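You operate a simulated robot arm through the tools that you are given. There is no shell and no other tool. Be economical: measure what you need, move in short steps, check, and stop when the job is done.

You run a simulated robot arm. Do the job below in one go: nothing can be reset, and whatever is moved stays where it is left.

## Task
Put things in order on the top of the orange bench. At the end: the black spool stands on top of the green parcel; the yellow wax block stands where the white order card stood; the white order card from the top of the orange bench stands where the black spool stood; the black bobbin from the top of the orange bench stands on top of the orange parcel; whatever was shut is shut again. Leave all else as you found it, and nothing knocked over.
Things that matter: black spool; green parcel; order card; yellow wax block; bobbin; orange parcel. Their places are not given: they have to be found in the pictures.

Only the result counts: the job must be done as asked and must still hold three seconds after the hand-in. Knocking over, shifting, dropping, spilling or breaking anything else fails it.

## Robot
A 7-joint arm with a two-finger parallel gripper, fixed in place. Base frame: the origin is at the foot of the arm, x ahead of it, y to its left, z up; the work surface is at about z = 800. Lengths are in mm, angles in rad, forces in N, time in s.
With the tool pointing down near the work surface it reaches from about 300 to 700 mm from the base axis. Its first joint turns from -1.152 to 1.152 rad. Payload 1.57 kg.
Tool frame: the origin (TCP) lies between the finger pads and is the grasp point; the fingertips stand 30 mm ahead of it; z points along the fingers, y is the line along which they close. Largest opening 110 mm; finger width 24, thickness 12; the body of the gripper, 48 by 112 mm, starts 78 mm behind the TCP.
Orientation is that of the tool frame in the base frame, as a unit quaternion [x, y, z, w]. With the fingers straight down and closing along the base's y, the tool's x points along the base's -x, its y along +y and its z along -z.

## Interface
- The arm moves only by the tool jog_arm. Its argument "deltas" is text: rows parted by semicolons, each of 7 numbers parted by spaces: the shift along the tool's x, y, z in units of 25 mm (1.0 is 25 mm), then the turn, a rotation vector about the tool's x, y, z in units of 8 degrees (1.0 is 8 degrees), then the gripper command, from -1 (fully open) to 1 (shut), values between in proportion. In form: x y z rx ry rz jaw; .... A call has 1 to 8 rows; each row shifts and turns the commanded pose from where the row before left it, along the tool's axes as they then stand. A call with a number of a shift or a turn outside -1 to 1 is refused whole. Each row takes 0.2 s and may step no farther than 50 mm and 0.15 rad from the row before; otherwise, or with a gripper value out of range, the whole call is refused. Where a pose cannot be reached the arm comes as near as it can. A force on the tool above 40 N (or 10 N above the force at the start of the call, whichever is more), or a blocked arm, ends the call early, and 0.2 s more pass. Each finger travels about 108 mm/s and halts on what it meets, pressing with about 29 N; the grip force reading is that of the motor and also rises with nothing between the fingers. The clock runs only during rows and for 0.2 s after the last one: add rows that do not move to give the fingers time. The reply holds the time, the measured pose of the TCP, the force on the tool along the base axes, the opening and the grip force, in the units named above and with some noise, and new pictures: "pictures" is both (left out), scene, wrist or none.
- Cameras (640 x 400 px; columns grow to the right, rows downward): "scene" is fixed at [155.1, -397.3, 1389.9]; the picture's right is [0.81, -0.59, 0.00], its down [-0.39, -0.53, -0.75] and it looks along [0.45, 0.61, -0.66] (base axes); focal length 304 px, centre (320, 200). "wrist" rides on the gripper at [-36, 0, -80] in the tool frame; the picture's right is [0.00, -1.00, 0.00], its down [0.97, 0.00, -0.24] and it looks along [0.24, 0.00, 0.97] (tool axes); focal length 218 px, centre (320, 200).
- measure_at(camera, pixels): there is no depth. For up to 12 entries [column, row, z] of the newest picture of that camera ("zoom" is the newest enlarged one), the place [x, y] in the base frame at which the ray of that pixel passes the height z, good to about 3 mm, but the place of the scene camera against the robot may be out by one fixed shift of up to 12 mm in any direction. The clock stands still meanwhile.
- close_up(camera, box): a new picture of the part [left, top, right, bottom] of that camera's present view, enlarged. The clock stands still meanwhile.
- close_job(): hands the job in; it is judged then, once.

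Keep the steps short. Do not move on a guess: measure, check each grasp and each placing, and mend mistakes. In all there are 80 turns and 120 pictures (those below and enlarged ones count). Leave the gripper open and the arm clear of the work at the hand-in unless told otherwise, and finish with a single line.

The tools are called after "Emit:" by a JSON object that holds its "api" and its "payload". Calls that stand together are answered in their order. jog_arm: Moves the arm, as the interface text tells. Its arguments: {"type":"object","properties":{"deltas":{"type":"string"},"pictures":{"type":"string","enum":["both","scene","wrist","none"]}},"required":["deltas"]} The other tools are called the same way: measure_at (camera, pixels) gives the place at which the rays of pixels pass given heights; close_up (camera, box) takes an enlarged picture of a part of a camera's view; close_job () hands the job in.

At the start:

```text
t: 0.0
position: [292.3, 170.1, 1160.5]
ee_rot: [0.0, 1.0, 0.001, 0.0]
ft_force: [0.0, -0.8, 0.5]
gripper_width: 109.9
grasp_force: 0.1
```

scene: 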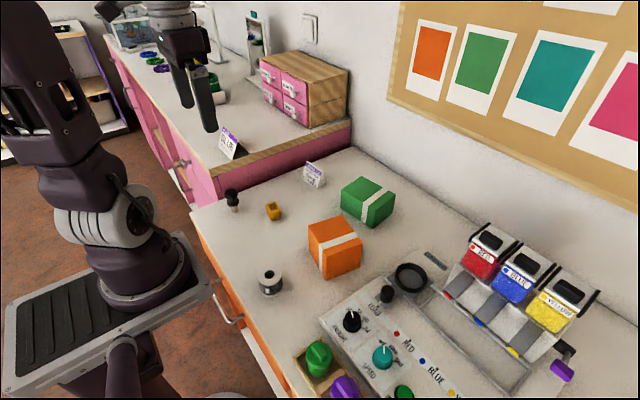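
wrist: 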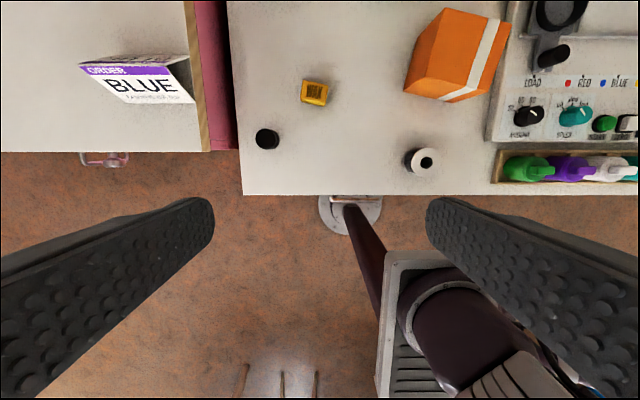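

I see a small dark object at (233,200), a yellow block at (272,211), a card at (313,174), a reel at (270,282), and the green and orange parcels. I'll enlarge these to tell the spool from the bobbin.

Emit:
{"api": "close_up", "payload": {"camera": "scene", "box": [190, 140, 430, 310]}}

Emit:
{"api": "close_up", "payload": {"camera": "wrist", "box": [230, 0, 520, 200]}}

Emit:
{"api": "close_up", "payload": {"camera": "scene", "box": [340, 220, 620, 400]}}

Emit:
{"api": "close_up", "payload": {"camera": "scene", "box": [90, 0, 350, 170]}}

```text
2.35 times, centred on (310, 225) of scene
```

zoom: 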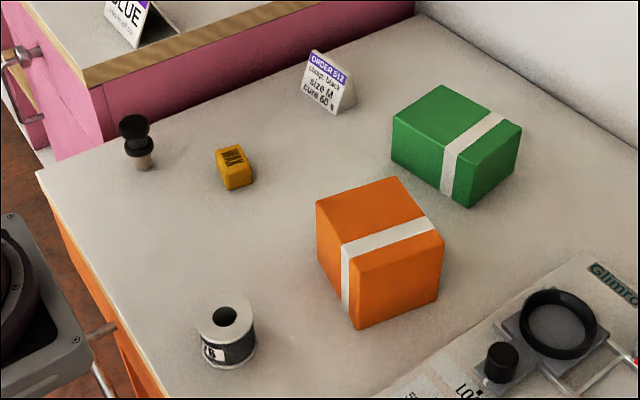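

```text
2.00 times, centred on (375, 100) of wrist
```

zoom: 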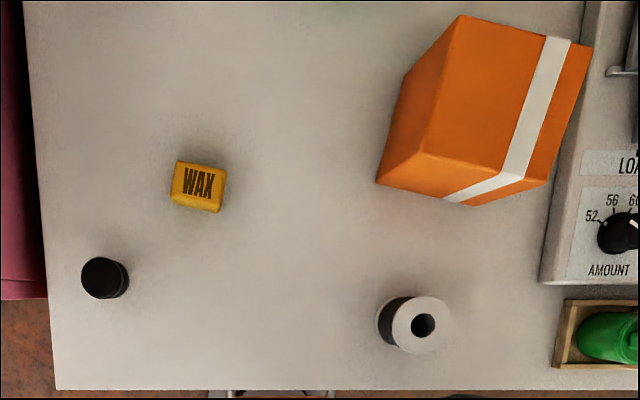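

```text
2.22 times, centred on (480, 310) of scene
```

zoom: 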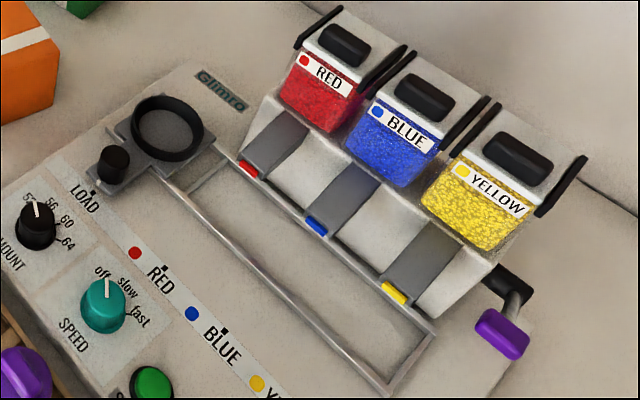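

```text
2.35 times, centred on (220, 85) of scene
```

zoom: 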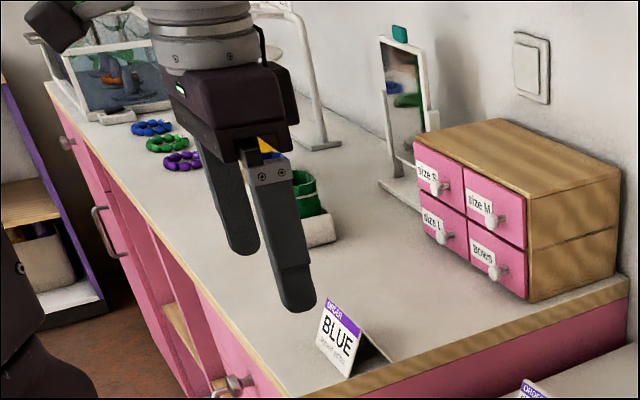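

The reel with white ends and black winding is at (270,282), and a black-topped item with a wooden foot is at (233,200). I'll measure the bases in both cameras to find the fixed shift.

Emit:
{"api": "measure_at", "payload": {"camera": "scene", "pixels": [[271, 290, 800], [235, 210, 800], [274, 217, 800], [313, 186, 800], [190, 212, 800], [362, 226, 800], [325, 279, 800], [268, 275, 840], [335, 235, 880], [367, 197, 860]]}}

Emit:
{"api": "measure_at", "payload": {"camera": "wrist", "pixels": [[415, 160, 800], [270, 139, 800], [315, 95, 800], [243, 195, 800], [404, 92, 800], [442, 102, 800], [425, 160, 840]]}}

```text
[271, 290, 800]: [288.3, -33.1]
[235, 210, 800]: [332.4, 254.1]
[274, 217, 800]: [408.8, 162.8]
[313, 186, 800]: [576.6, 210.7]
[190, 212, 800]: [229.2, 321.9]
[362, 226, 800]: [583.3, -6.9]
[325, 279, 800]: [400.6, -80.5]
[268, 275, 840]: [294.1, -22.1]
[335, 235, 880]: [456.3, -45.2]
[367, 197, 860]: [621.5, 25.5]
```

```text
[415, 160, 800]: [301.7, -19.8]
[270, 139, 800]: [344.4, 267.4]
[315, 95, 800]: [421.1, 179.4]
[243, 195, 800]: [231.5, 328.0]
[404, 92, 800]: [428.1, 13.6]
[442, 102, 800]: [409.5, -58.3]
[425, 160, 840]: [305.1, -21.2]
```

Now I'll lower the arm over the middle of the bench to get a closer wrist view.

Emit:
{"api": "jog_arm", "payload": {"deltas": "-0.54 -0.1 0.75 0 0 0 -1;-0.54 -0.1 0.75 0 0 0 -1;-0.54 -0.1 0.75 0 0 0 -1;-0.54 -0.1 0.75 0 0 0 -1;-0.54 -0.1 0.75 0 0 0 -1;-0.54 -0.1 0.75 0 0 0 -1;-0.54 -0.1 0.75 0 0 0 -1;-0.54 -0.1 0.75 0 0 0 -1", "pictures": "wrist"}}

```text
t: 1.8
position: [401.1, 148.8, 1010.6]
ee_rot: [0.001, 1.0, -0.001, -0.001]
ft_force: [0.6, 0.1, -0.8]
gripper_width: 109.8
grasp_force: 0.1
```

wrist: 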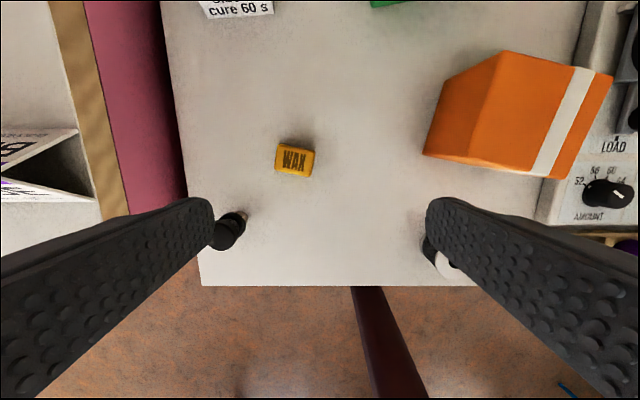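

The fingers hide the spool and bobbin from here. I'll move forward in x to look at the card and parcels.

Emit:
{"api": "jog_arm", "payload": {"deltas": "-1 -0.2 0 0 0 0 -1;-1 -0.2 0 0 0 0 -1;-1 -0.2 0 0 0 0 -1;-1 -0.2 0 0 0 0 -1;-1 -0.2 0 0 0 0 -1;-1 -0.2 0 0 0 0 -1;-1 -0.2 0 0 0 0 -1;0 0 0 0 0 0 -1", "pictures": "both"}}

Emit:
{"api": "close_up", "payload": {"camera": "scene", "box": [200, 175, 300, 240]}}

```text
t: 3.6
position: [577.1, 114.8, 1009.4]
ee_rot: [0.0, 1.0, 0.0, 0.0]
ft_force: [0.5, 0.4, -0.2]
gripper_width: 109.9
grasp_force: 0.1
```

scene: 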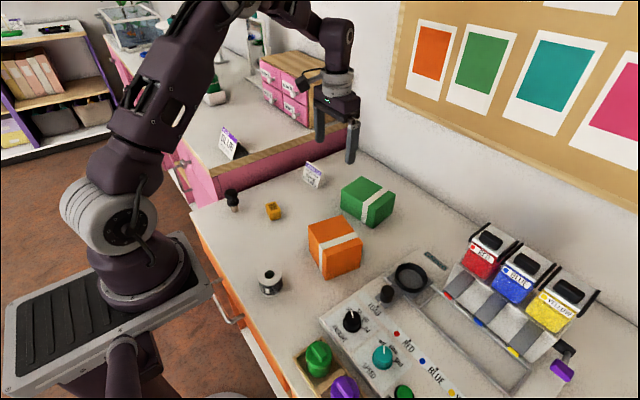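
wrist: 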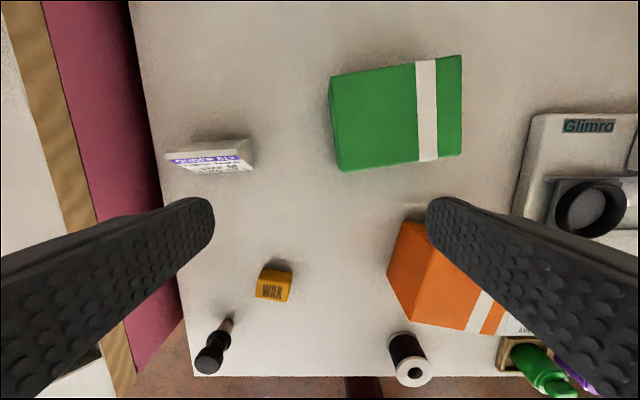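

```text
6.15 times, centred on (250, 208) of scene
```

zoom: 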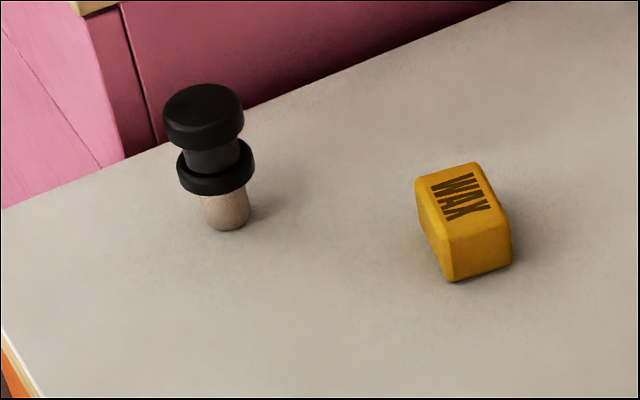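

The black-flanged piece on the wooden stem is the bobbin, and the white-ended reel is the spool. I'll enlarge the wrist view for the corners and measure.

Emit:
{"api": "close_up", "payload": {"camera": "wrist", "box": [150, 40, 310, 190]}}

Emit:
{"api": "measure_at", "payload": {"camera": "wrist", "pixels": [[330, 77, 860], [462, 55, 860], [462, 155, 860], [342, 171, 860], [330, 77, 880], [462, 55, 880], [462, 155, 880], [342, 171, 880], [330, 77, 840], [462, 55, 840], [462, 155, 840], [342, 171, 840]]}}

Emit:
{"api": "measure_at", "payload": {"camera": "scene", "pixels": [[340.6, 190, 860], [361, 176, 860], [396, 194, 860], [378, 208, 860], [340.6, 190, 880], [361, 176, 880], [396, 194, 880], [378, 208, 880], [340.6, 190, 840], [361, 176, 840], [396, 194, 840], [378, 208, 840]]}}

Emit:
{"api": "close_up", "payload": {"camera": "wrist", "box": [180, 250, 480, 400]}}

```text
2.67 times, centred on (230, 115) of wrist
```

zoom: 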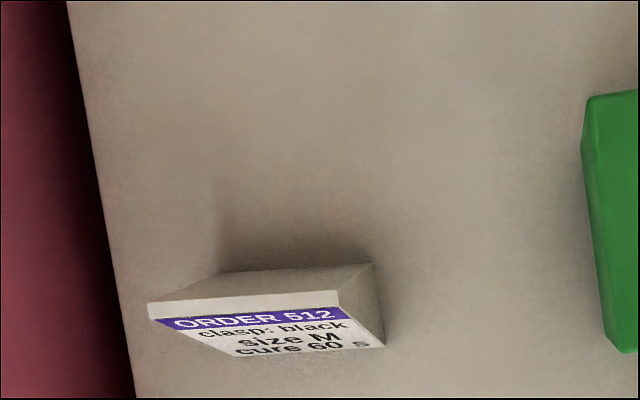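

```text
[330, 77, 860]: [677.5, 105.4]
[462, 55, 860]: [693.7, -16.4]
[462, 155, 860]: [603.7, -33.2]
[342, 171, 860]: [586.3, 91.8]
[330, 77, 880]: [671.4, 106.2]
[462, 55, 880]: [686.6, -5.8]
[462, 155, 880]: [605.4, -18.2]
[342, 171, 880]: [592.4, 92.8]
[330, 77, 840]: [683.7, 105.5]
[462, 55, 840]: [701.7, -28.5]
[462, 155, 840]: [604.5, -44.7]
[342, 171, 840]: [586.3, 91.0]
```

```text
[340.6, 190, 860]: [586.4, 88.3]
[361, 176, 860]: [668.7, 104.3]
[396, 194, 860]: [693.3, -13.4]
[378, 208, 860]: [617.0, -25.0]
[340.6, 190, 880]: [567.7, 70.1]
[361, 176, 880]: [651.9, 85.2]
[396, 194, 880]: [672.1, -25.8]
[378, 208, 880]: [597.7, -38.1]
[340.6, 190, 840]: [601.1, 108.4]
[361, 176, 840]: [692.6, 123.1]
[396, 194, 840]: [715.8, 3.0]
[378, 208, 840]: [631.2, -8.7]
```

```text
2.13 times, centred on (330, 325) of wrist
```

zoom: 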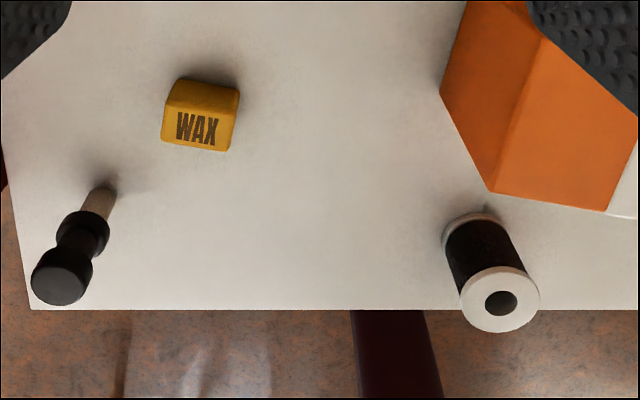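

Readings from both cameras agree on the green parcel: top at about z 870, centred near (640, 40). Next I'll go above the spool, staying high.

Emit:
{"api": "jog_arm", "payload": {"deltas": "1 -0.65 0 0 0 0 -1;1 -0.65 0 0 0 0 -1;1 -0.65 0 0 0 0 -1;1 -0.7 0 0 0 0 -1;1 -0.7 0 0 0 0 -1;1 -0.7 0 0 0 0 -1;1 -0.7 0 0 0 0 -1;1 -0.65 0 0 0 0 -1", "pictures": "none"}}

Emit:
{"api": "jog_arm", "payload": {"deltas": "1 0 0 0 0 0 -1;1 0 0 0 0 0 -1;0.9 0 0.5 0 0 0 -1;0 0 0.7 0 0 0 -1;0 0 0.7 0 0 0 -1", "pictures": "wrist"}}

```text
t: 5.4
position: [375.6, -20.0, 1008.9]
ee_rot: [0.0, 1.0, 0.0, 0.0]
ft_force: [-1.2, -0.1, 0.0]
gripper_width: 109.9
grasp_force: 0.0
```

```text
t: 6.6
position: [302.3, -19.2, 962.6]
ee_rot: [-0.001, 1.0, 0.001, 0.0]
ft_force: [-0.2, 0.2, 0.1]
gripper_width: 110.0
grasp_force: 0.1
```

wrist: 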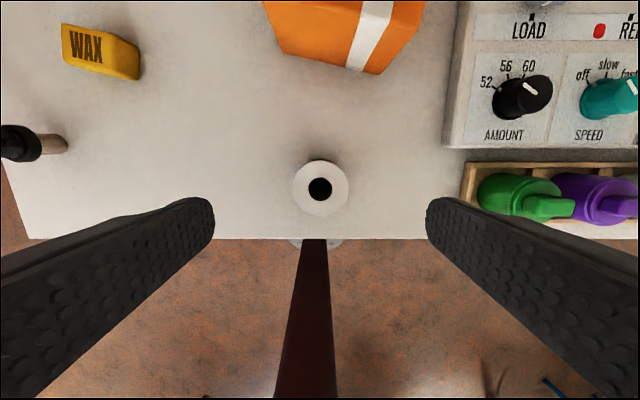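

The spool is centred between the fingers at (320,188). I'll measure it at likely heights.

Emit:
{"api": "measure_at", "payload": {"camera": "wrist", "pixels": [[320, 188, 850], [320, 188, 840], [320, 188, 800], [320, 160, 850], [320, 217, 850], [293, 188, 850], [349, 188, 850], [320, 237, 800]]}}

Emit:
{"api": "close_up", "payload": {"camera": "wrist", "box": [260, 140, 380, 230]}}

```text
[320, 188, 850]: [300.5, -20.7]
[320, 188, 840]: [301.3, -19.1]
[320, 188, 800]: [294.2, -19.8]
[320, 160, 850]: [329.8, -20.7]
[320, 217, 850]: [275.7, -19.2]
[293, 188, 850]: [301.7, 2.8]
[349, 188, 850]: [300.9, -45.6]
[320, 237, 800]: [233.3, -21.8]
```

```text
4.44 times, centred on (320, 185) of wrist
```

zoom: 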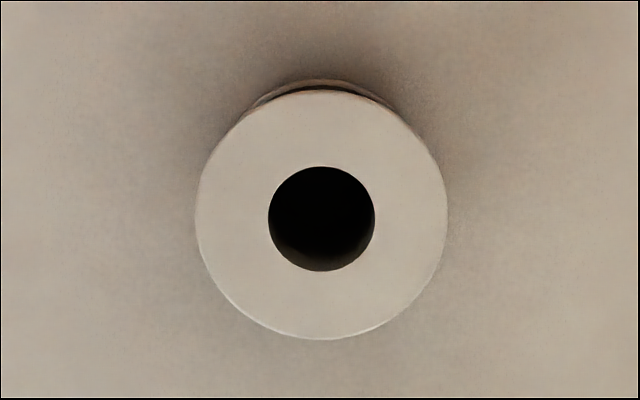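

The spool is about 50 mm wide and centred near (302, -20). I'll descend straight down to z≈838.

Emit:
{"api": "jog_arm", "payload": {"deltas": "0 -0.03 0.83 0 0 0 -1;0 0 0.83 0 0 0 -1;0 0 0.83 0 0 0 -1;0 0 0.83 0 0 0 -1;0 0 0.83 0 0 0 -1;0 0 0.83 0 0 0 -1", "pictures": "both"}}

```text
t: 8.0
position: [304.7, -21.4, 838.3]
ee_rot: [0.0, 1.0, 0.0, 0.001]
ft_force: [0.7, -0.4, -0.2]
gripper_width: 110.2
grasp_force: 0.1
```

scene: 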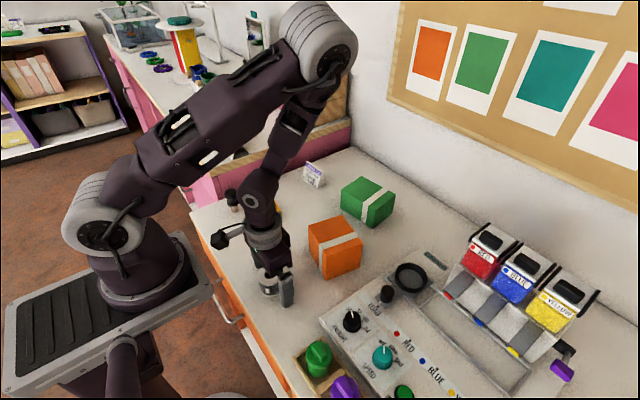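
wrist: 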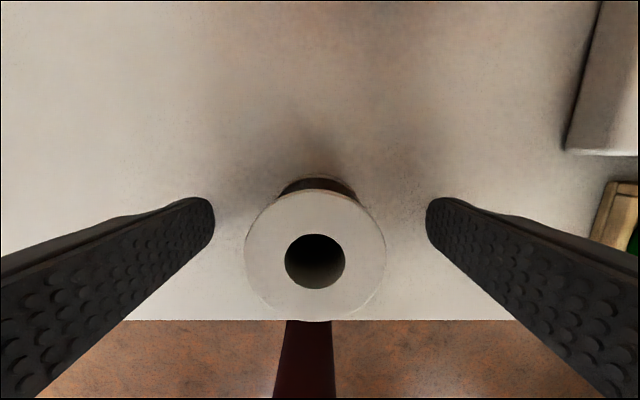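

The fingers straddle the spool. I'll check its centre (315,258) against the TCP before closing.

Emit:
{"api": "measure_at", "payload": {"camera": "wrist", "pixels": [[315, 262, 850], [315, 256, 850], [315, 190, 850], [315, 322, 850], [246, 258, 850], [386, 258, 850], [315, 175, 802]]}}

```text
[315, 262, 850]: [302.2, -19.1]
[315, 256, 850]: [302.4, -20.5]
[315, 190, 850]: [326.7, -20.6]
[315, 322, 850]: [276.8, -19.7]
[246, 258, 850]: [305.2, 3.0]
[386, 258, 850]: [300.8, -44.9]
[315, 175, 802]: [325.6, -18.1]
```

The centre is (302, -20), within 3 mm of the TCP, so I'm closing.

Emit:
{"api": "jog_arm", "payload": {"deltas": "0.1 0.04 0 0 0 0 1;0 0 0 0 0 0 1;0 0 0 0 0 0 1;0 0 0 0 0 0 1", "pictures": "none"}}

Emit:
{"api": "jog_arm", "payload": {"deltas": "0 0 -0.6 0 0 0 1;0 0 -1 0 0 0 1;0 0 -1 0 0 0 1;0 0 -1 0 0 0 1;0 0 -1 0 0 0 1;0 0 -1 0 0 0 1;0 0 -1 0 0 0 1", "pictures": "both"}}

```text
t: 9.0
position: [303.2, -19.6, 838.1]
ee_rot: [0.0, 1.0, 0.001, 0.0]
ft_force: [-0.6, -0.5, -0.3]
gripper_width: 50.0
grasp_force: 29.3
```

```text
t: 10.6
position: [300.5, -22.5, 1004.1]
ee_rot: [0.0, 1.0, 0.001, 0.0]
ft_force: [0.5, 0.1, -1.2]
gripper_width: 50.0
grasp_force: 28.6
```

scene: 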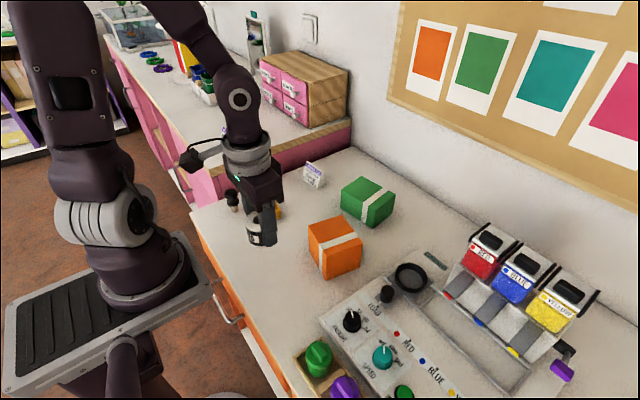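
wrist: 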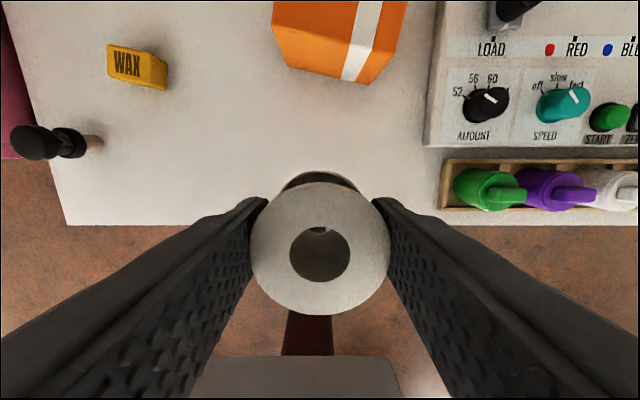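

The spool is held (width 50). Now I'll carry it high over the green parcel near (640, 40).

Emit:
{"api": "jog_arm", "payload": {"deltas": "-1 0.18 0 0 0 0 1;-1 0.18 0 0 0 0 1;-1 0.18 0 0 0 0 1;-1 0.18 0 0 0 0 1;-1 0.18 0 0 0 0 1;-1 0.18 0 0 0 0 1;-1 0.18 0 0 0 0 1;-1 0.18 0 0 0 0 1", "pictures": "none"}}

Emit:
{"api": "jog_arm", "payload": {"deltas": "-1 0.18 0 0 0 0 1;-1 0.18 0 0 0 0 1;-1 0.18 0 0 0 0 1;-0.9 0.18 0 0 0 0 1;-0.7 0.18 0 0 0 0 1;-0.5 0.18 0 0 0 0 1;-0.3 0 0 0 0 0 1;0 0 0 0 0 0 1", "pictures": "both"}}

```text
t: 12.4
position: [500.9, 17.5, 1004.7]
ee_rot: [-0.001, 1.0, 0.0, 0.0]
ft_force: [0.2, -0.4, -0.3]
gripper_width: 49.8
grasp_force: 29.1
```

```text
t: 14.2
position: [635.5, 43.0, 1002.9]
ee_rot: [-0.001, 1.0, 0.0, -0.001]
ft_force: [0.9, 0.1, -0.7]
gripper_width: 50.0
grasp_force: 29.0
```

scene: 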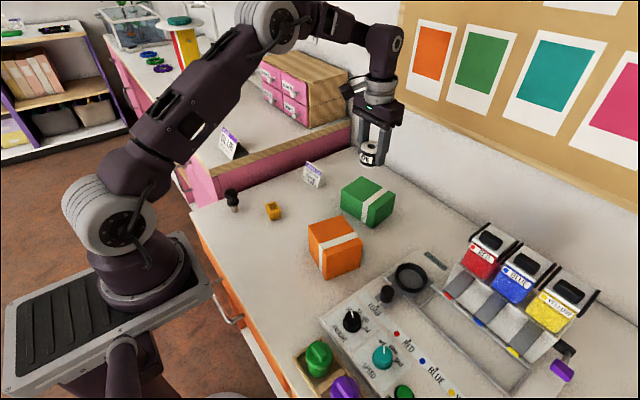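
wrist: 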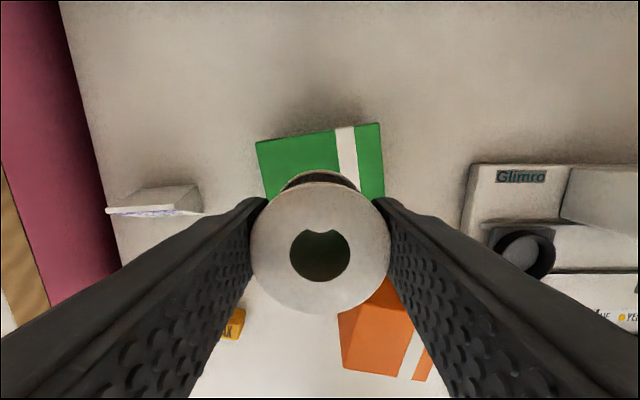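

The parcel's far corners show at (256,143) and (379,123). I'll measure those at z 870.

Emit:
{"api": "measure_at", "payload": {"camera": "wrist", "pixels": [[256, 143, 870], [379, 123, 870], [384, 190, 870], [263, 190, 870], [256, 143, 860], [379, 123, 860]]}}

```text
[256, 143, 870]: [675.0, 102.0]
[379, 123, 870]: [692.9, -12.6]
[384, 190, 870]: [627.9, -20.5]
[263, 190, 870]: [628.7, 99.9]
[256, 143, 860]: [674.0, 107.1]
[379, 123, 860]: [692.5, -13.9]
```

The parcel centre is (640, 41). I'll descend to just above the top.

Emit:
{"api": "jog_arm", "payload": {"deltas": "-0.2 -0.08 0.8 0 0 0 1;0 0 0.8 0 0 0 1;0 0 0.8 0 0 0 1;0 0 0.6 0 0 0 1;0 0 0.2 0 0 0 1", "pictures": "scene"}}

Emit:
{"api": "close_up", "payload": {"camera": "scene", "box": [300, 120, 440, 240]}}

```text
t: 15.4
position: [641.3, 42.8, 923.3]
ee_rot: [-0.001, 1.0, 0.001, 0.0]
ft_force: [-0.6, 0.5, -0.6]
gripper_width: 50.1
grasp_force: 29.2
```

scene: 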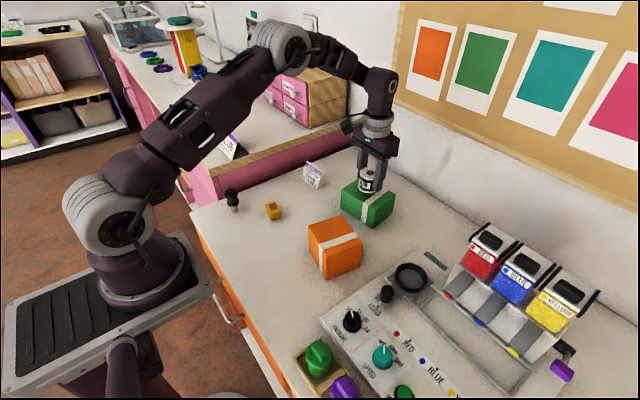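

```text
3.33 times, centred on (370, 180) of scene
```

zoom: 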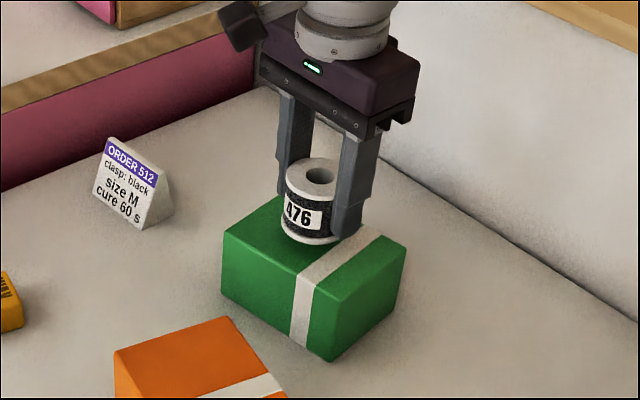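

Close to the top now. I'll step down in small moves and watch the vertical force.

Emit:
{"api": "jog_arm", "payload": {"deltas": "0 0 0.16 0 0 0 1;0 0 0.16 0 0 0 1;0 0 0 0 0 0 1", "pictures": "none"}}

Emit:
{"api": "jog_arm", "payload": {"deltas": "0 0 0.12 0 0 0 1;0 0 0 0 0 0 1", "pictures": "none"}}

Emit:
{"api": "jog_arm", "payload": {"deltas": "0 0 0.08 0 0 0 1;0 0 0 0 0 0 1", "pictures": "scene"}}

Emit:
{"api": "close_up", "payload": {"camera": "scene", "box": [335, 150, 405, 230]}}

```text
t: 16.2
position: [641.2, 41.4, 916.1]
ee_rot: [-0.001, 1.0, 0.0, 0.0]
ft_force: [-0.5, 0.2, -0.7]
gripper_width: 50.1
grasp_force: 28.5
```

```text
t: 16.8
position: [641.3, 42.0, 912.3]
ee_rot: [0.0, 1.0, 0.0, 0.0]
ft_force: [-0.5, 0.0, -1.7]
gripper_width: 49.7
grasp_force: 29.1
```

```text
t: 17.4
position: [641.6, 41.2, 910.6]
ee_rot: [0.0, 1.0, 0.001, 0.0]
ft_force: [0.3, 0.1, -1.7]
gripper_width: 50.0
grasp_force: 28.6
```

scene: 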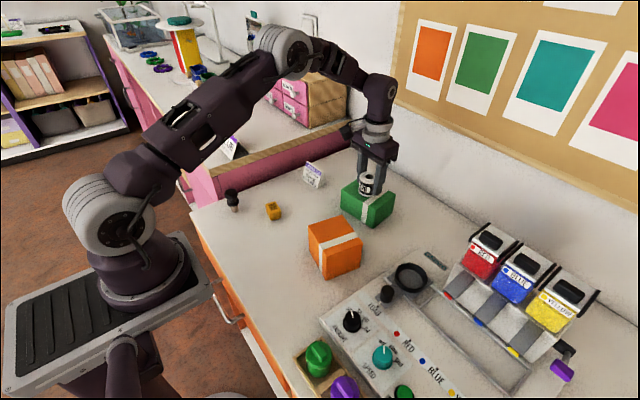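

```text
5.00 times, centred on (370, 190) of scene
```

zoom: 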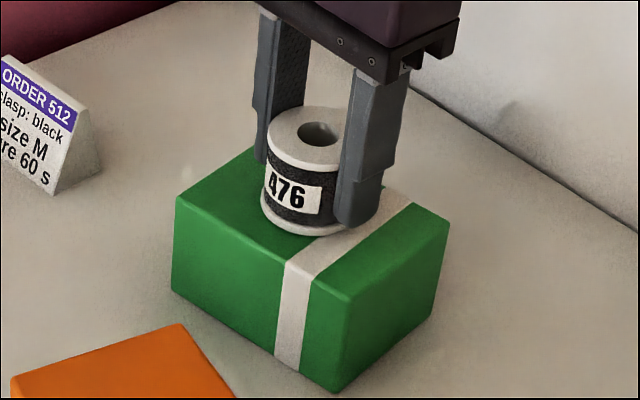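

Still no clear contact force. I'll continue in 1.5–2 mm steps.

Emit:
{"api": "jog_arm", "payload": {"deltas": "0 0 0.06 0 0 0 1;0 0 0 0 0 0 1", "pictures": "none"}}

Emit:
{"api": "jog_arm", "payload": {"deltas": "0 0 0.06 0 0 0 1;0 0 0 0 0 0 1", "pictures": "none"}}

Emit:
{"api": "jog_arm", "payload": {"deltas": "0 0 0.06 0 0 0 1;0 0 0 0 0 0 1", "pictures": "none"}}

```text
t: 18.0
position: [639.8, 42.2, 909.6]
ee_rot: [0.0, 1.0, 0.0, 0.001]
ft_force: [-1.1, -0.2, 2.4]
gripper_width: 49.8
grasp_force: 29.0
```

```text
t: 18.6
position: [640.3, 41.9, 908.4]
ee_rot: [0.0, 1.0, 0.0, 0.0]
ft_force: [-7.1, 3.2, 23.5]
gripper_width: 50.1
grasp_force: 29.0
```

```text
t: 19.2
position: [642.0, 41.7, 905.8]
ee_rot: [0.0, 1.0, -0.001, 0.002]
ft_force: [-0.9, 3.2, 24.5]
gripper_width: 50.2
grasp_force: 28.9
```

Contact came at about z 909. I'll ease up about 2.5 mm to take off the pressure.

Emit:
{"api": "jog_arm", "payload": {"deltas": "0 0 -0.1 0 0 0 1;0 0 0 0 0 0 1", "pictures": "none"}}

```text
t: 19.8
position: [640.5, 40.8, 908.4]
ee_rot: [0.0, 1.0, 0.0, -0.002]
ft_force: [0.5, 0.1, -0.9]
gripper_width: 49.5
grasp_force: 29.5
```

The force is near zero, so I'm opening and then going straight up.

Emit:
{"api": "jog_arm", "payload": {"deltas": "0 0 0.02 0 0 0 0.05;0 0 0 0 0 0 -0.2;0 0 0 0 0 0 -0.6;0 0 0 0 0 0 -0.6;0 0 -0.6 0 0 0 -0.6;0 0 -1 0 0 0 -0.6;0 0 -1 0 0 0 -0.6;0 0 -1 0 0 0 -1", "pictures": "both"}}

Emit:
{"api": "close_up", "payload": {"camera": "scene", "box": [290, 130, 420, 240]}}

```text
t: 21.6
position: [640.6, 40.8, 1000.8]
ee_rot: [0.0, 1.0, 0.0, 0.0]
ft_force: [-0.5, 0.4, 0.2]
gripper_width: 109.8
grasp_force: 0.1
```

scene: 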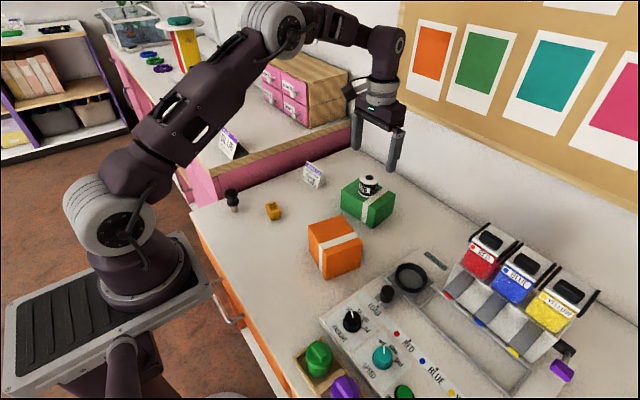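
wrist: 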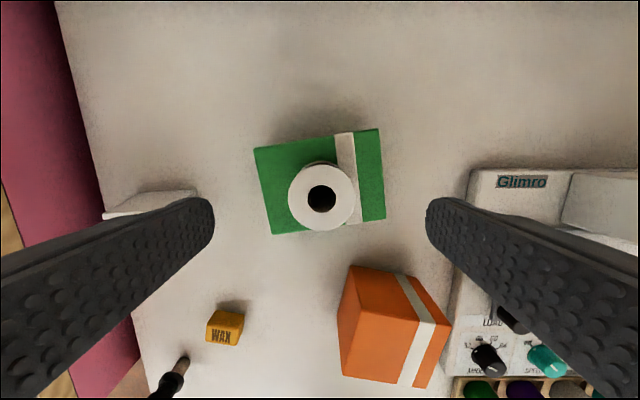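

```text
3.64 times, centred on (355, 185) of scene
```

zoom: 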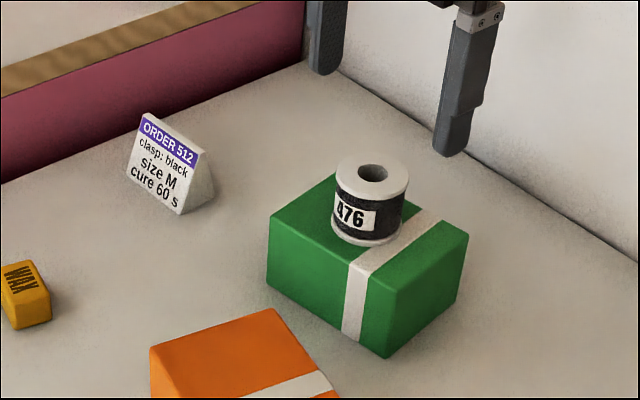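

The spool stands on the green parcel. Next is the card, so I'll move above it at around (590, 222).

Emit:
{"api": "jog_arm", "payload": {"deltas": "0.28 0.9 0 0 0 0 -1;0.28 0.9 0 0 0 0 -1;0.28 0.9 0 0 0 0 -1;0.28 0.9 0 0 0 0 -1;0.28 0.9 0 0 0 0 -1;0.28 0.9 0 0 0 0 -1;0.28 0.9 0.4 0 0 0 -1;0 0.9 0.8 0 0 0 -1", "pictures": "wrist"}}

Emit:
{"api": "close_up", "payload": {"camera": "wrist", "box": [230, 120, 410, 230]}}

```text
t: 23.4
position: [592.6, 221.7, 968.5]
ee_rot: [0.0, 1.0, 0.0, 0.0]
ft_force: [0.1, -0.3, 0.0]
gripper_width: 109.9
grasp_force: 0.0
```

wrist: 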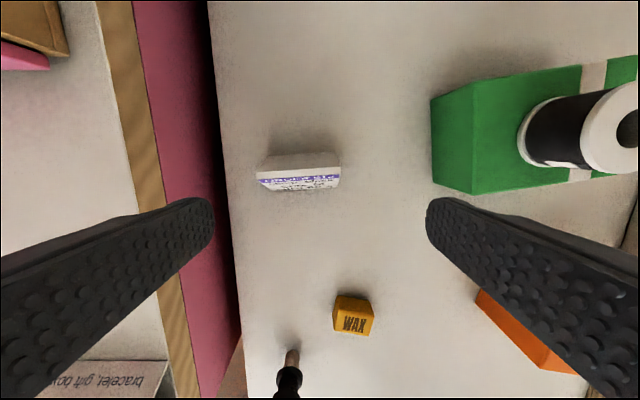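

```text
3.56 times, centred on (320, 175) of wrist
```

zoom: 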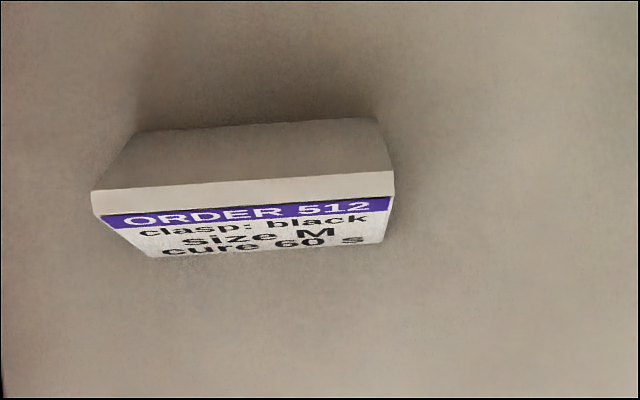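

Measuring the card's base corners and top ridge in this enlarged view.

Emit:
{"api": "measure_at", "payload": {"camera": "zoom", "pixels": [[153, 258, 800], [383, 241, 800], [376, 119, 800], [140, 132, 800], [98, 214, 850], [394, 198, 850], [394, 170, 850], [92, 190, 850], [98, 214, 840], [394, 198, 840]]}}

Emit:
{"api": "measure_at", "payload": {"camera": "wrist", "pixels": [[228, 200, 800], [220, 130, 800], [435, 172, 800], [320, 168, 800]]}}

```text
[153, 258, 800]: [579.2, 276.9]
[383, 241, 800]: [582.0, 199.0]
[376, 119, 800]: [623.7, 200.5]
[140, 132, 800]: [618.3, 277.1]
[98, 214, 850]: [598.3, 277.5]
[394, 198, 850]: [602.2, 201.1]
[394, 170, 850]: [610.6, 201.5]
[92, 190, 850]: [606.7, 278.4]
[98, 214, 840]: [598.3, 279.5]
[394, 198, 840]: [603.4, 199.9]
```

```text
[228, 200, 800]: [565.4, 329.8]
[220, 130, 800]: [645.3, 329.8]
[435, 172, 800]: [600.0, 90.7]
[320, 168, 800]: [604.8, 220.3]
```

The card is about 77 wide, 40 deep and 50 tall, centred at (601.5, 239) with about 2.6° of yaw. I'll align with it and descend to z≈866 to check.

Emit:
{"api": "jog_arm", "payload": {"deltas": "-0.38 0.69 0 0 0 -0.33 -1;0 0 0.8 0 0 0 -1;0 0 0.8 0 0 0 -1;0 0 0.8 0 0 0 -1;0 0 0.8 0 0 0 -1;0 0 0.8 0 0 0 -1;0 0 0 0 0 0 -1", "pictures": "both"}}

```text
t: 25.0
position: [600.2, 240.1, 867.8]
ee_rot: [-0.023, 1.0, 0.0, 0.0]
ft_force: [0.1, -0.2, 0.1]
gripper_width: 109.9
grasp_force: 0.1
```

scene: 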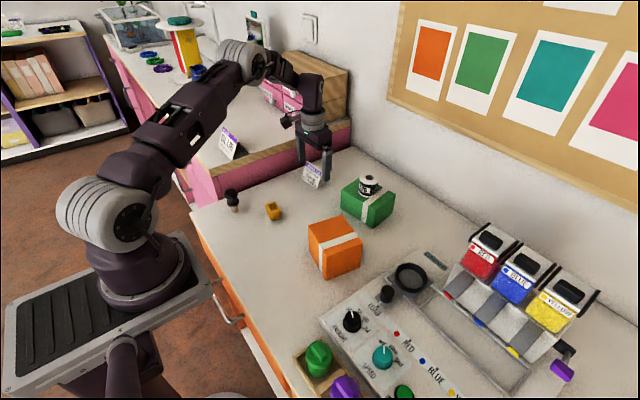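
wrist: 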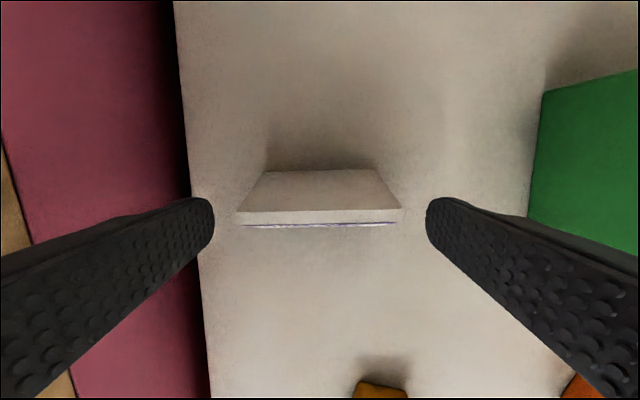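

The card is well centred between the fingers. I'll check the ridge position once more.

Emit:
{"api": "measure_at", "payload": {"camera": "wrist", "pixels": [[240, 225, 850], [399, 223, 850], [238, 211, 850], [401, 209, 850], [265, 171, 800], [378, 169, 800]]}}

```text
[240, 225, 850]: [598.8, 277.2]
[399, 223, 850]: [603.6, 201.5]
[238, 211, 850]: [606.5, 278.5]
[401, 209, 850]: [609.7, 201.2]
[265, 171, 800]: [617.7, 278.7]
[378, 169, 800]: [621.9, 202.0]
```

Good. I'll descend 31 mm and close.

Emit:
{"api": "jog_arm", "payload": {"deltas": "-0.05 0 0.62 0 0 0 -1;0 0 0.62 0 0 0 -1;0 0 0 0 0 0 -1;0 0 0 0 0 0 0.2;0 0 0 0 0 0 1;0 0 0 0 0 0 1;0 0 0 0 0 0 1", "pictures": "wrist"}}

```text
t: 26.6
position: [602.6, 239.4, 837.0]
ee_rot: [-0.024, 1.0, 0.0, 0.0]
ft_force: [0.5, -0.4, -0.1]
gripper_width: 74.6
grasp_force: 29.1
```

wrist: 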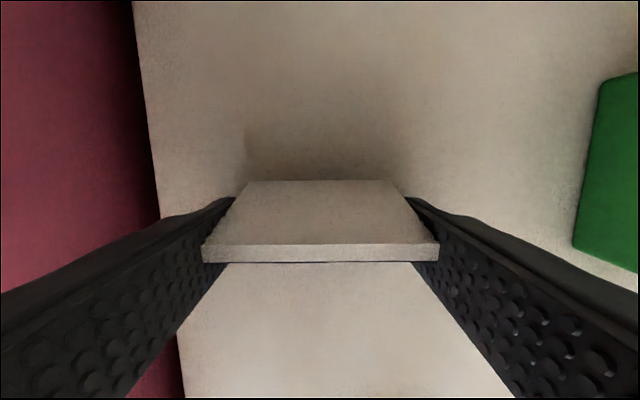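

The card is gripped at 74.6. I'll lift it and carry it toward the spool's old place (302, -20).

Emit:
{"api": "jog_arm", "payload": {"deltas": "0 0 -0.5 0 0 0 1;0 0 -1 0 0 0 1;0 0 -1 0 0 0 1;0 0 -1 0 0 0 1;0 0 -1 0 0 0 1;0 0 -1 0 0 0 1;0 0 -1 0 0 0 1;0 0 0 0 0 0 1", "pictures": "both"}}

```text
t: 28.4
position: [602.9, 238.4, 1000.6]
ee_rot: [-0.023, 1.0, -0.001, 0.0]
ft_force: [-0.5, 0.5, 0.3]
gripper_width: 74.8
grasp_force: 29.1
```

scene: 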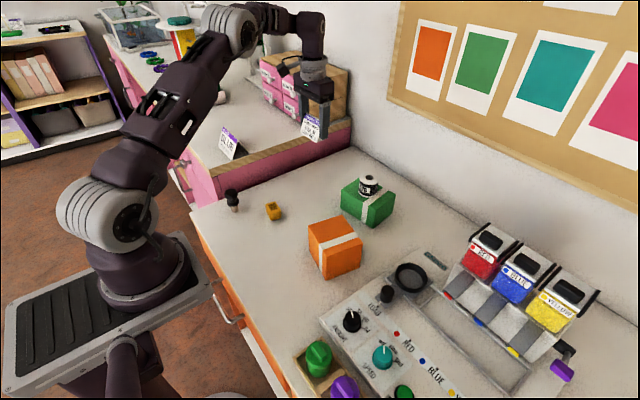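
wrist: 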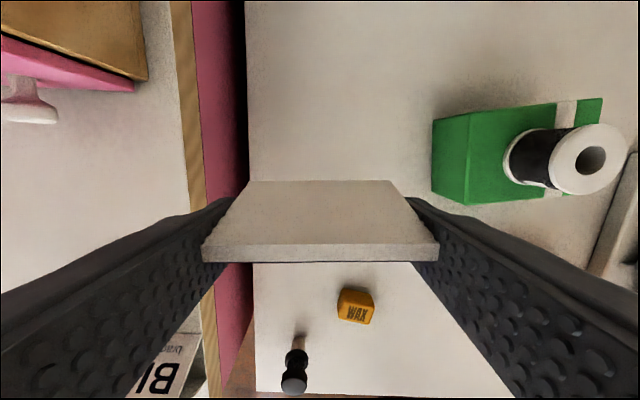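

Card lifted cleanly. I'll square the tool, then travel.

Emit:
{"api": "jog_arm", "payload": {"deltas": "0 0 0 0 0 0.33 1;0.998 -0.862 0 0 0 0 1;0.998 -0.862 0 0 0 0 1;0.998 -0.862 0 0 0 0 1;0.998 -0.862 0 0 0 0 1;0.998 -0.862 0 0 0 0 1;0.998 -0.862 0 0 0 0 1;0.998 -0.862 0 0 0 0 1", "pictures": "none"}}

Emit:
{"api": "jog_arm", "payload": {"deltas": "0.998 -0.862 0 0 0 0 1;0.998 -0.862 0 0 0 0 1;0.998 -0.862 0 0 0 0 1;0.998 -0.862 0 0 0 0 1;0.998 -0.862 0 0 0 0 1;0 0 0.7 0 0 0 1;0 0 0.7 0 0 0 1;0 0 0 0 0 0 1", "pictures": "both"}}

```text
t: 30.2
position: [426.9, 87.0, 998.7]
ee_rot: [0.0, 1.0, 0.0, 0.001]
ft_force: [0.0, -0.1, -0.7]
gripper_width: 75.2
grasp_force: 29.1
```

```text
t: 32.0
position: [304.3, -22.8, 963.3]
ee_rot: [0.0, 1.0, 0.0, 0.0]
ft_force: [0.0, -0.9, 0.0]
gripper_width: 74.8
grasp_force: 29.0
```

scene: 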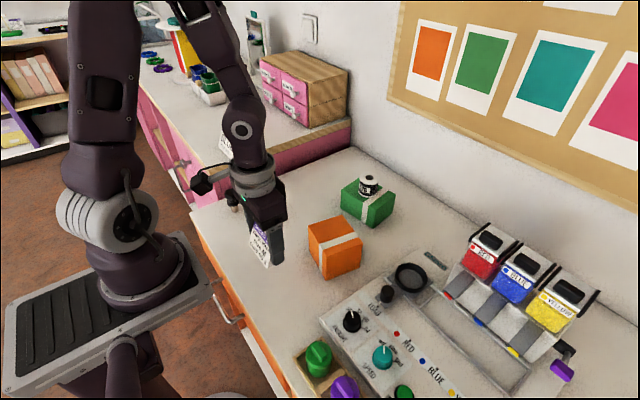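
wrist: 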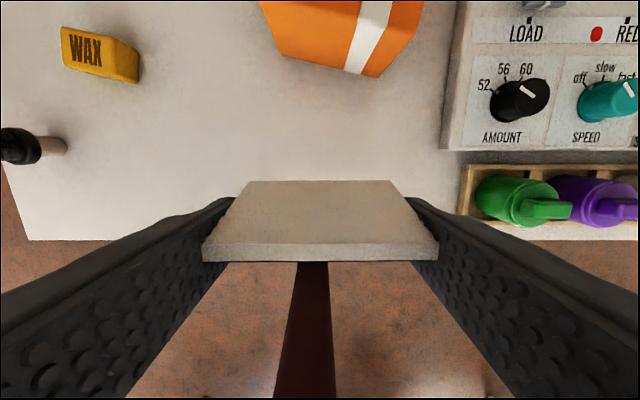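

Position is right. I'll lower to about z 842.

Emit:
{"api": "jog_arm", "payload": {"deltas": "0 0.03 0.8 0 0 0 1;0 0 0.8 0 0 0 1;0 0 0.8 0 0 0 1;0 0 0.8 0 0 0 1;0 0 0.8 0 0 0 1;0 0 0.8 0 0 0 1;0 0 0 0 0 0 1", "pictures": "none"}}

Emit:
{"api": "jog_arm", "payload": {"deltas": "0 0 0.1 0 0 0 1;0 0 0 0 0 0 1", "pictures": "none"}}

Emit:
{"api": "jog_arm", "payload": {"deltas": "0 0 0.06 0 0 0 1;0 0 0 0 0 0 1", "pictures": "none"}}

```text
t: 33.6
position: [303.2, -19.7, 844.9]
ee_rot: [0.0, 1.0, 0.0, 0.001]
ft_force: [-0.3, -0.1, 0.5]
gripper_width: 74.7
grasp_force: 29.1
```

```text
t: 34.2
position: [302.8, -20.7, 842.3]
ee_rot: [0.0, 1.0, 0.001, 0.0]
ft_force: [0.2, -0.1, -0.2]
gripper_width: 74.8
grasp_force: 29.1
```

```text
t: 34.8
position: [303.9, -19.5, 841.6]
ee_rot: [-0.001, 1.0, 0.0, 0.0]
ft_force: [0.9, -0.1, -0.1]
gripper_width: 74.7
grasp_force: 28.7
```

No contact yet, so I'm continuing down in small steps. Contact should come around z 837.

Emit:
{"api": "jog_arm", "payload": {"deltas": "0 0 0.08 0 0 0 1;0 0 0 0 0 0 1", "pictures": "none"}}

Emit:
{"api": "jog_arm", "payload": {"deltas": "0 0 0.05 0 0 0 1;0 0 0 0 0 0 1", "pictures": "none"}}

Emit:
{"api": "jog_arm", "payload": {"deltas": "0 0 0.04 0 0 0 1;0 0 0 0 0 0 1", "pictures": "none"}}

```text
t: 35.4
position: [304.3, -18.5, 838.7]
ee_rot: [0.0, 1.0, 0.0, 0.0]
ft_force: [-0.5, -0.2, -1.4]
gripper_width: 75.0
grasp_force: 29.2
```

```text
t: 36.0
position: [304.1, -19.7, 836.6]
ee_rot: [0.0, 1.0, 0.0, 0.0]
ft_force: [-0.5, -0.6, 27.1]
gripper_width: 74.7
grasp_force: 29.0
```

```text
t: 36.6
position: [303.5, -19.2, 835.4]
ee_rot: [0.0, 1.0, -0.001, -0.001]
ft_force: [-1.3, -2.0, 26.3]
gripper_width: 74.9
grasp_force: 28.7
```

The card has touched down. I'll ease up 1 mm, open and rise.

Emit:
{"api": "jog_arm", "payload": {"deltas": "0 0 -0.05 0 0 0 1;0 0 0 0 0 0 0.1;0 0 0 0 0 0 -0.3;0 0 0 0 0 0 -1;0 0 -0.6 0 0 0 -1;0 0 -1 0 0 0 -1;0 0 -1 0 0 0 -1;0 0 -1 0 0 0 -1", "pictures": "none"}}

Emit:
{"api": "jog_arm", "payload": {"deltas": "0 0 -1 0 0 0 -1;0 0 -1 0 0 0 -1;0 0 0 0 0 0 -1", "pictures": "both"}}

```text
t: 38.4
position: [304.6, -18.1, 928.6]
ee_rot: [0.0, 1.0, 0.001, 0.0]
ft_force: [0.1, -0.2, 0.4]
gripper_width: 110.1
grasp_force: 0.1
```

```text
t: 39.2
position: [303.7, -19.6, 977.4]
ee_rot: [0.0, 1.0, -0.001, 0.0]
ft_force: [-0.1, 0.0, -0.3]
gripper_width: 110.1
grasp_force: 0.1
```

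scene: 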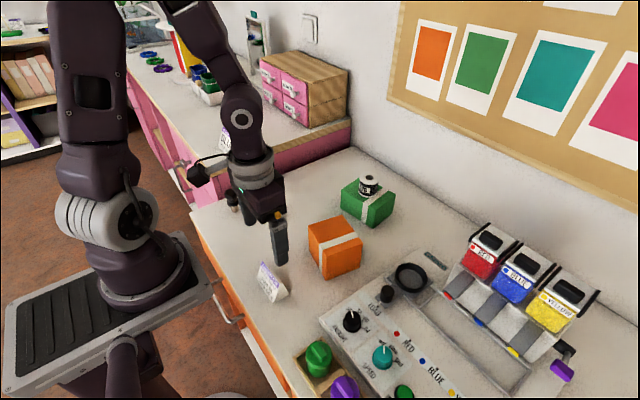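
wrist: 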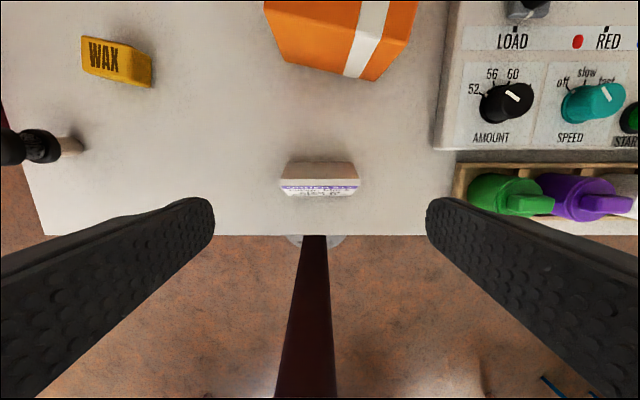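

The card stands. I'll measure its base and then move above the wax at about (421, 179).

Emit:
{"api": "measure_at", "payload": {"camera": "wrist", "pixels": [[284, 195, 800], [353, 195, 800], [290, 162, 800], [353, 162, 800], [282, 186, 850], [359, 186, 850]]}}

Emit:
{"api": "jog_arm", "payload": {"deltas": "-0.58 0.98 0 0 0 0 -1;-0.58 0.98 0 0 0 0 -1;-0.58 0.98 0 0 0 0 -1;-0.58 0.98 0 0 0 0 -1;-0.58 0.98 0 0 0 0 -1;-0.58 0.98 0 0 0 0 -1;-0.58 0.98 0.3 0 0 0 -1;-0.58 0.98 0.4 0 0 0 -1", "pictures": "wrist"}}

Emit:
{"api": "close_up", "payload": {"camera": "wrist", "box": [240, 130, 400, 230]}}

```text
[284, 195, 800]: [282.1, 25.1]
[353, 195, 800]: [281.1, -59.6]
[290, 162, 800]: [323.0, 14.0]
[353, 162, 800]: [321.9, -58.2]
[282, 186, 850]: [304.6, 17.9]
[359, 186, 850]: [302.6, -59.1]
```

```text
t: 41.0
position: [417.9, 176.3, 960.9]
ee_rot: [0.0, 1.0, -0.001, 0.0]
ft_force: [-0.7, -0.1, -0.5]
gripper_width: 110.2
grasp_force: 0.0
```

wrist: 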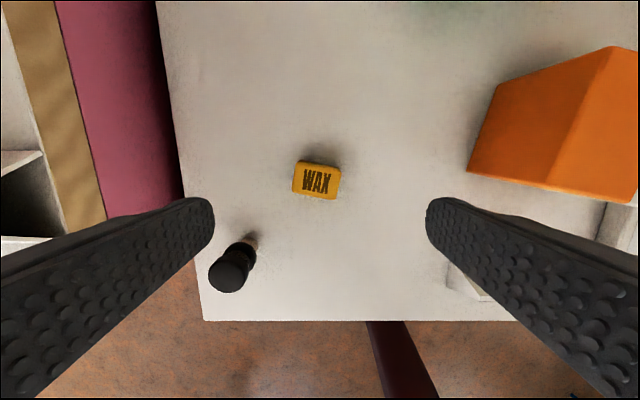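

```text
4.00 times, centred on (320, 180) of wrist
```

zoom: 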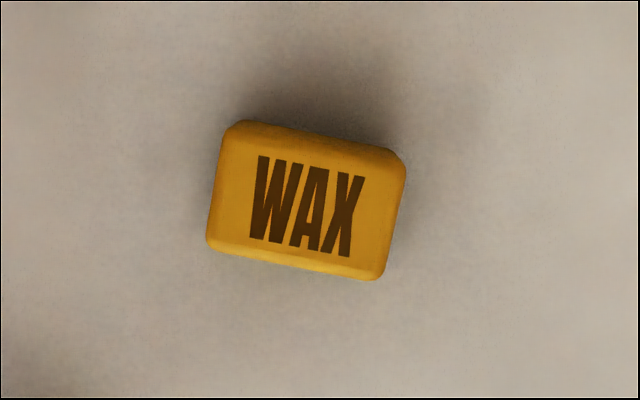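

Card base centre is about (302, -20), as wanted. Now I'll measure the wax corners.

Emit:
{"api": "measure_at", "payload": {"camera": "zoom", "pixels": [[230, 120, 825], [406, 155, 825], [380, 282, 825], [205, 250, 825], [307, 205, 825], [307, 205, 800]]}}

Emit:
{"api": "measure_at", "payload": {"camera": "wrist", "pixels": [[251, 236, 800], [246, 242, 800], [240, 252, 840], [228, 276, 860], [186, 200, 800]]}}

```text
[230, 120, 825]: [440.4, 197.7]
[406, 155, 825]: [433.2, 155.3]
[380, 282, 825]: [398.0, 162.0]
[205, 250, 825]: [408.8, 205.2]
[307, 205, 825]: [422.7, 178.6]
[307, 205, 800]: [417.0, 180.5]
```

```text
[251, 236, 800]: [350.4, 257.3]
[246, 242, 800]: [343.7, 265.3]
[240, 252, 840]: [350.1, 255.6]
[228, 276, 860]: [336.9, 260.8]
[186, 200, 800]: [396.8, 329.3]
```

The wax is centred at about (420, 180), about 43×33, turned about 10.7°. I'll align with it and come down to z≈872.

Emit:
{"api": "jog_arm", "payload": {"deltas": "-0.08 0.15 0 0 0 0.67 -1;0 0 0.5 0 0 0.67 -1;0 0 0.8 0 0 0 -1;0 0 0.8 0 0 0 -1;0 0 0.8 0 0 0 -1;0 0 0.66 0 0 0 -1;0 0 0 0 0 0 -1", "pictures": "wrist"}}

```text
t: 42.6
position: [421.1, 179.9, 871.5]
ee_rot: [0.094, 0.996, 0.0, 0.0]
ft_force: [0.0, -0.2, 0.1]
gripper_width: 109.7
grasp_force: 0.1
```

wrist: 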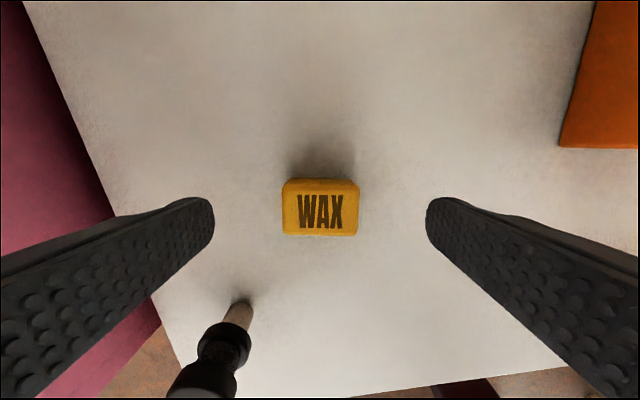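

Aligned. I'll check the centre before the final descent.

Emit:
{"api": "measure_at", "payload": {"camera": "wrist", "pixels": [[320, 192, 825], [320, 235, 825], [320, 235, 802], [320, 180, 802], [283, 210, 825], [359, 210, 825], [240, 308, 800]]}}

```text
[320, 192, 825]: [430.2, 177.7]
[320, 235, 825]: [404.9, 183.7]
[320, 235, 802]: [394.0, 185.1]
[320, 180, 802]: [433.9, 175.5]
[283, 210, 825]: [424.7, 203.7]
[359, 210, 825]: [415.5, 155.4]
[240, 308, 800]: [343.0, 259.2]
```

Centre is about (419.5, 180). Descending to z≈834 and closing.

Emit:
{"api": "jog_arm", "payload": {"deltas": "0.05 0 0.7 0 0 0 -1;0 0 0.8 0 0 0 -1;0 0 0 0 0 0 -1;0 0 0 0 0 0 0;0 0 0 0 0 0 1;0 0 0 0 0 0 1;0 0 0 0 0 0 1;0 0 0 0 0 0 1", "pictures": "wrist"}}

```text
t: 44.4
position: [420.0, 180.1, 832.1]
ee_rot: [0.093, 0.996, 0.0, 0.001]
ft_force: [-0.3, -0.1, 0.5]
gripper_width: 44.8
grasp_force: 29.1
```

wrist: 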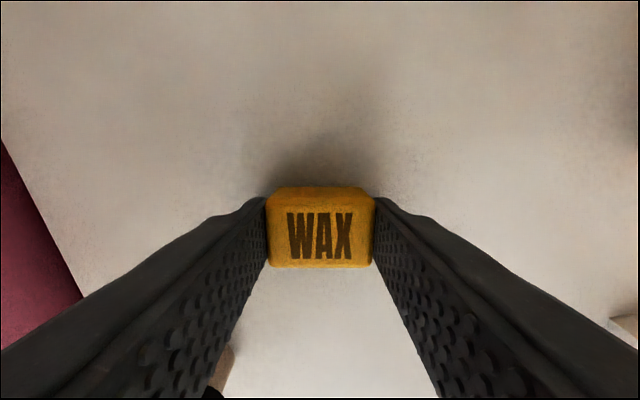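

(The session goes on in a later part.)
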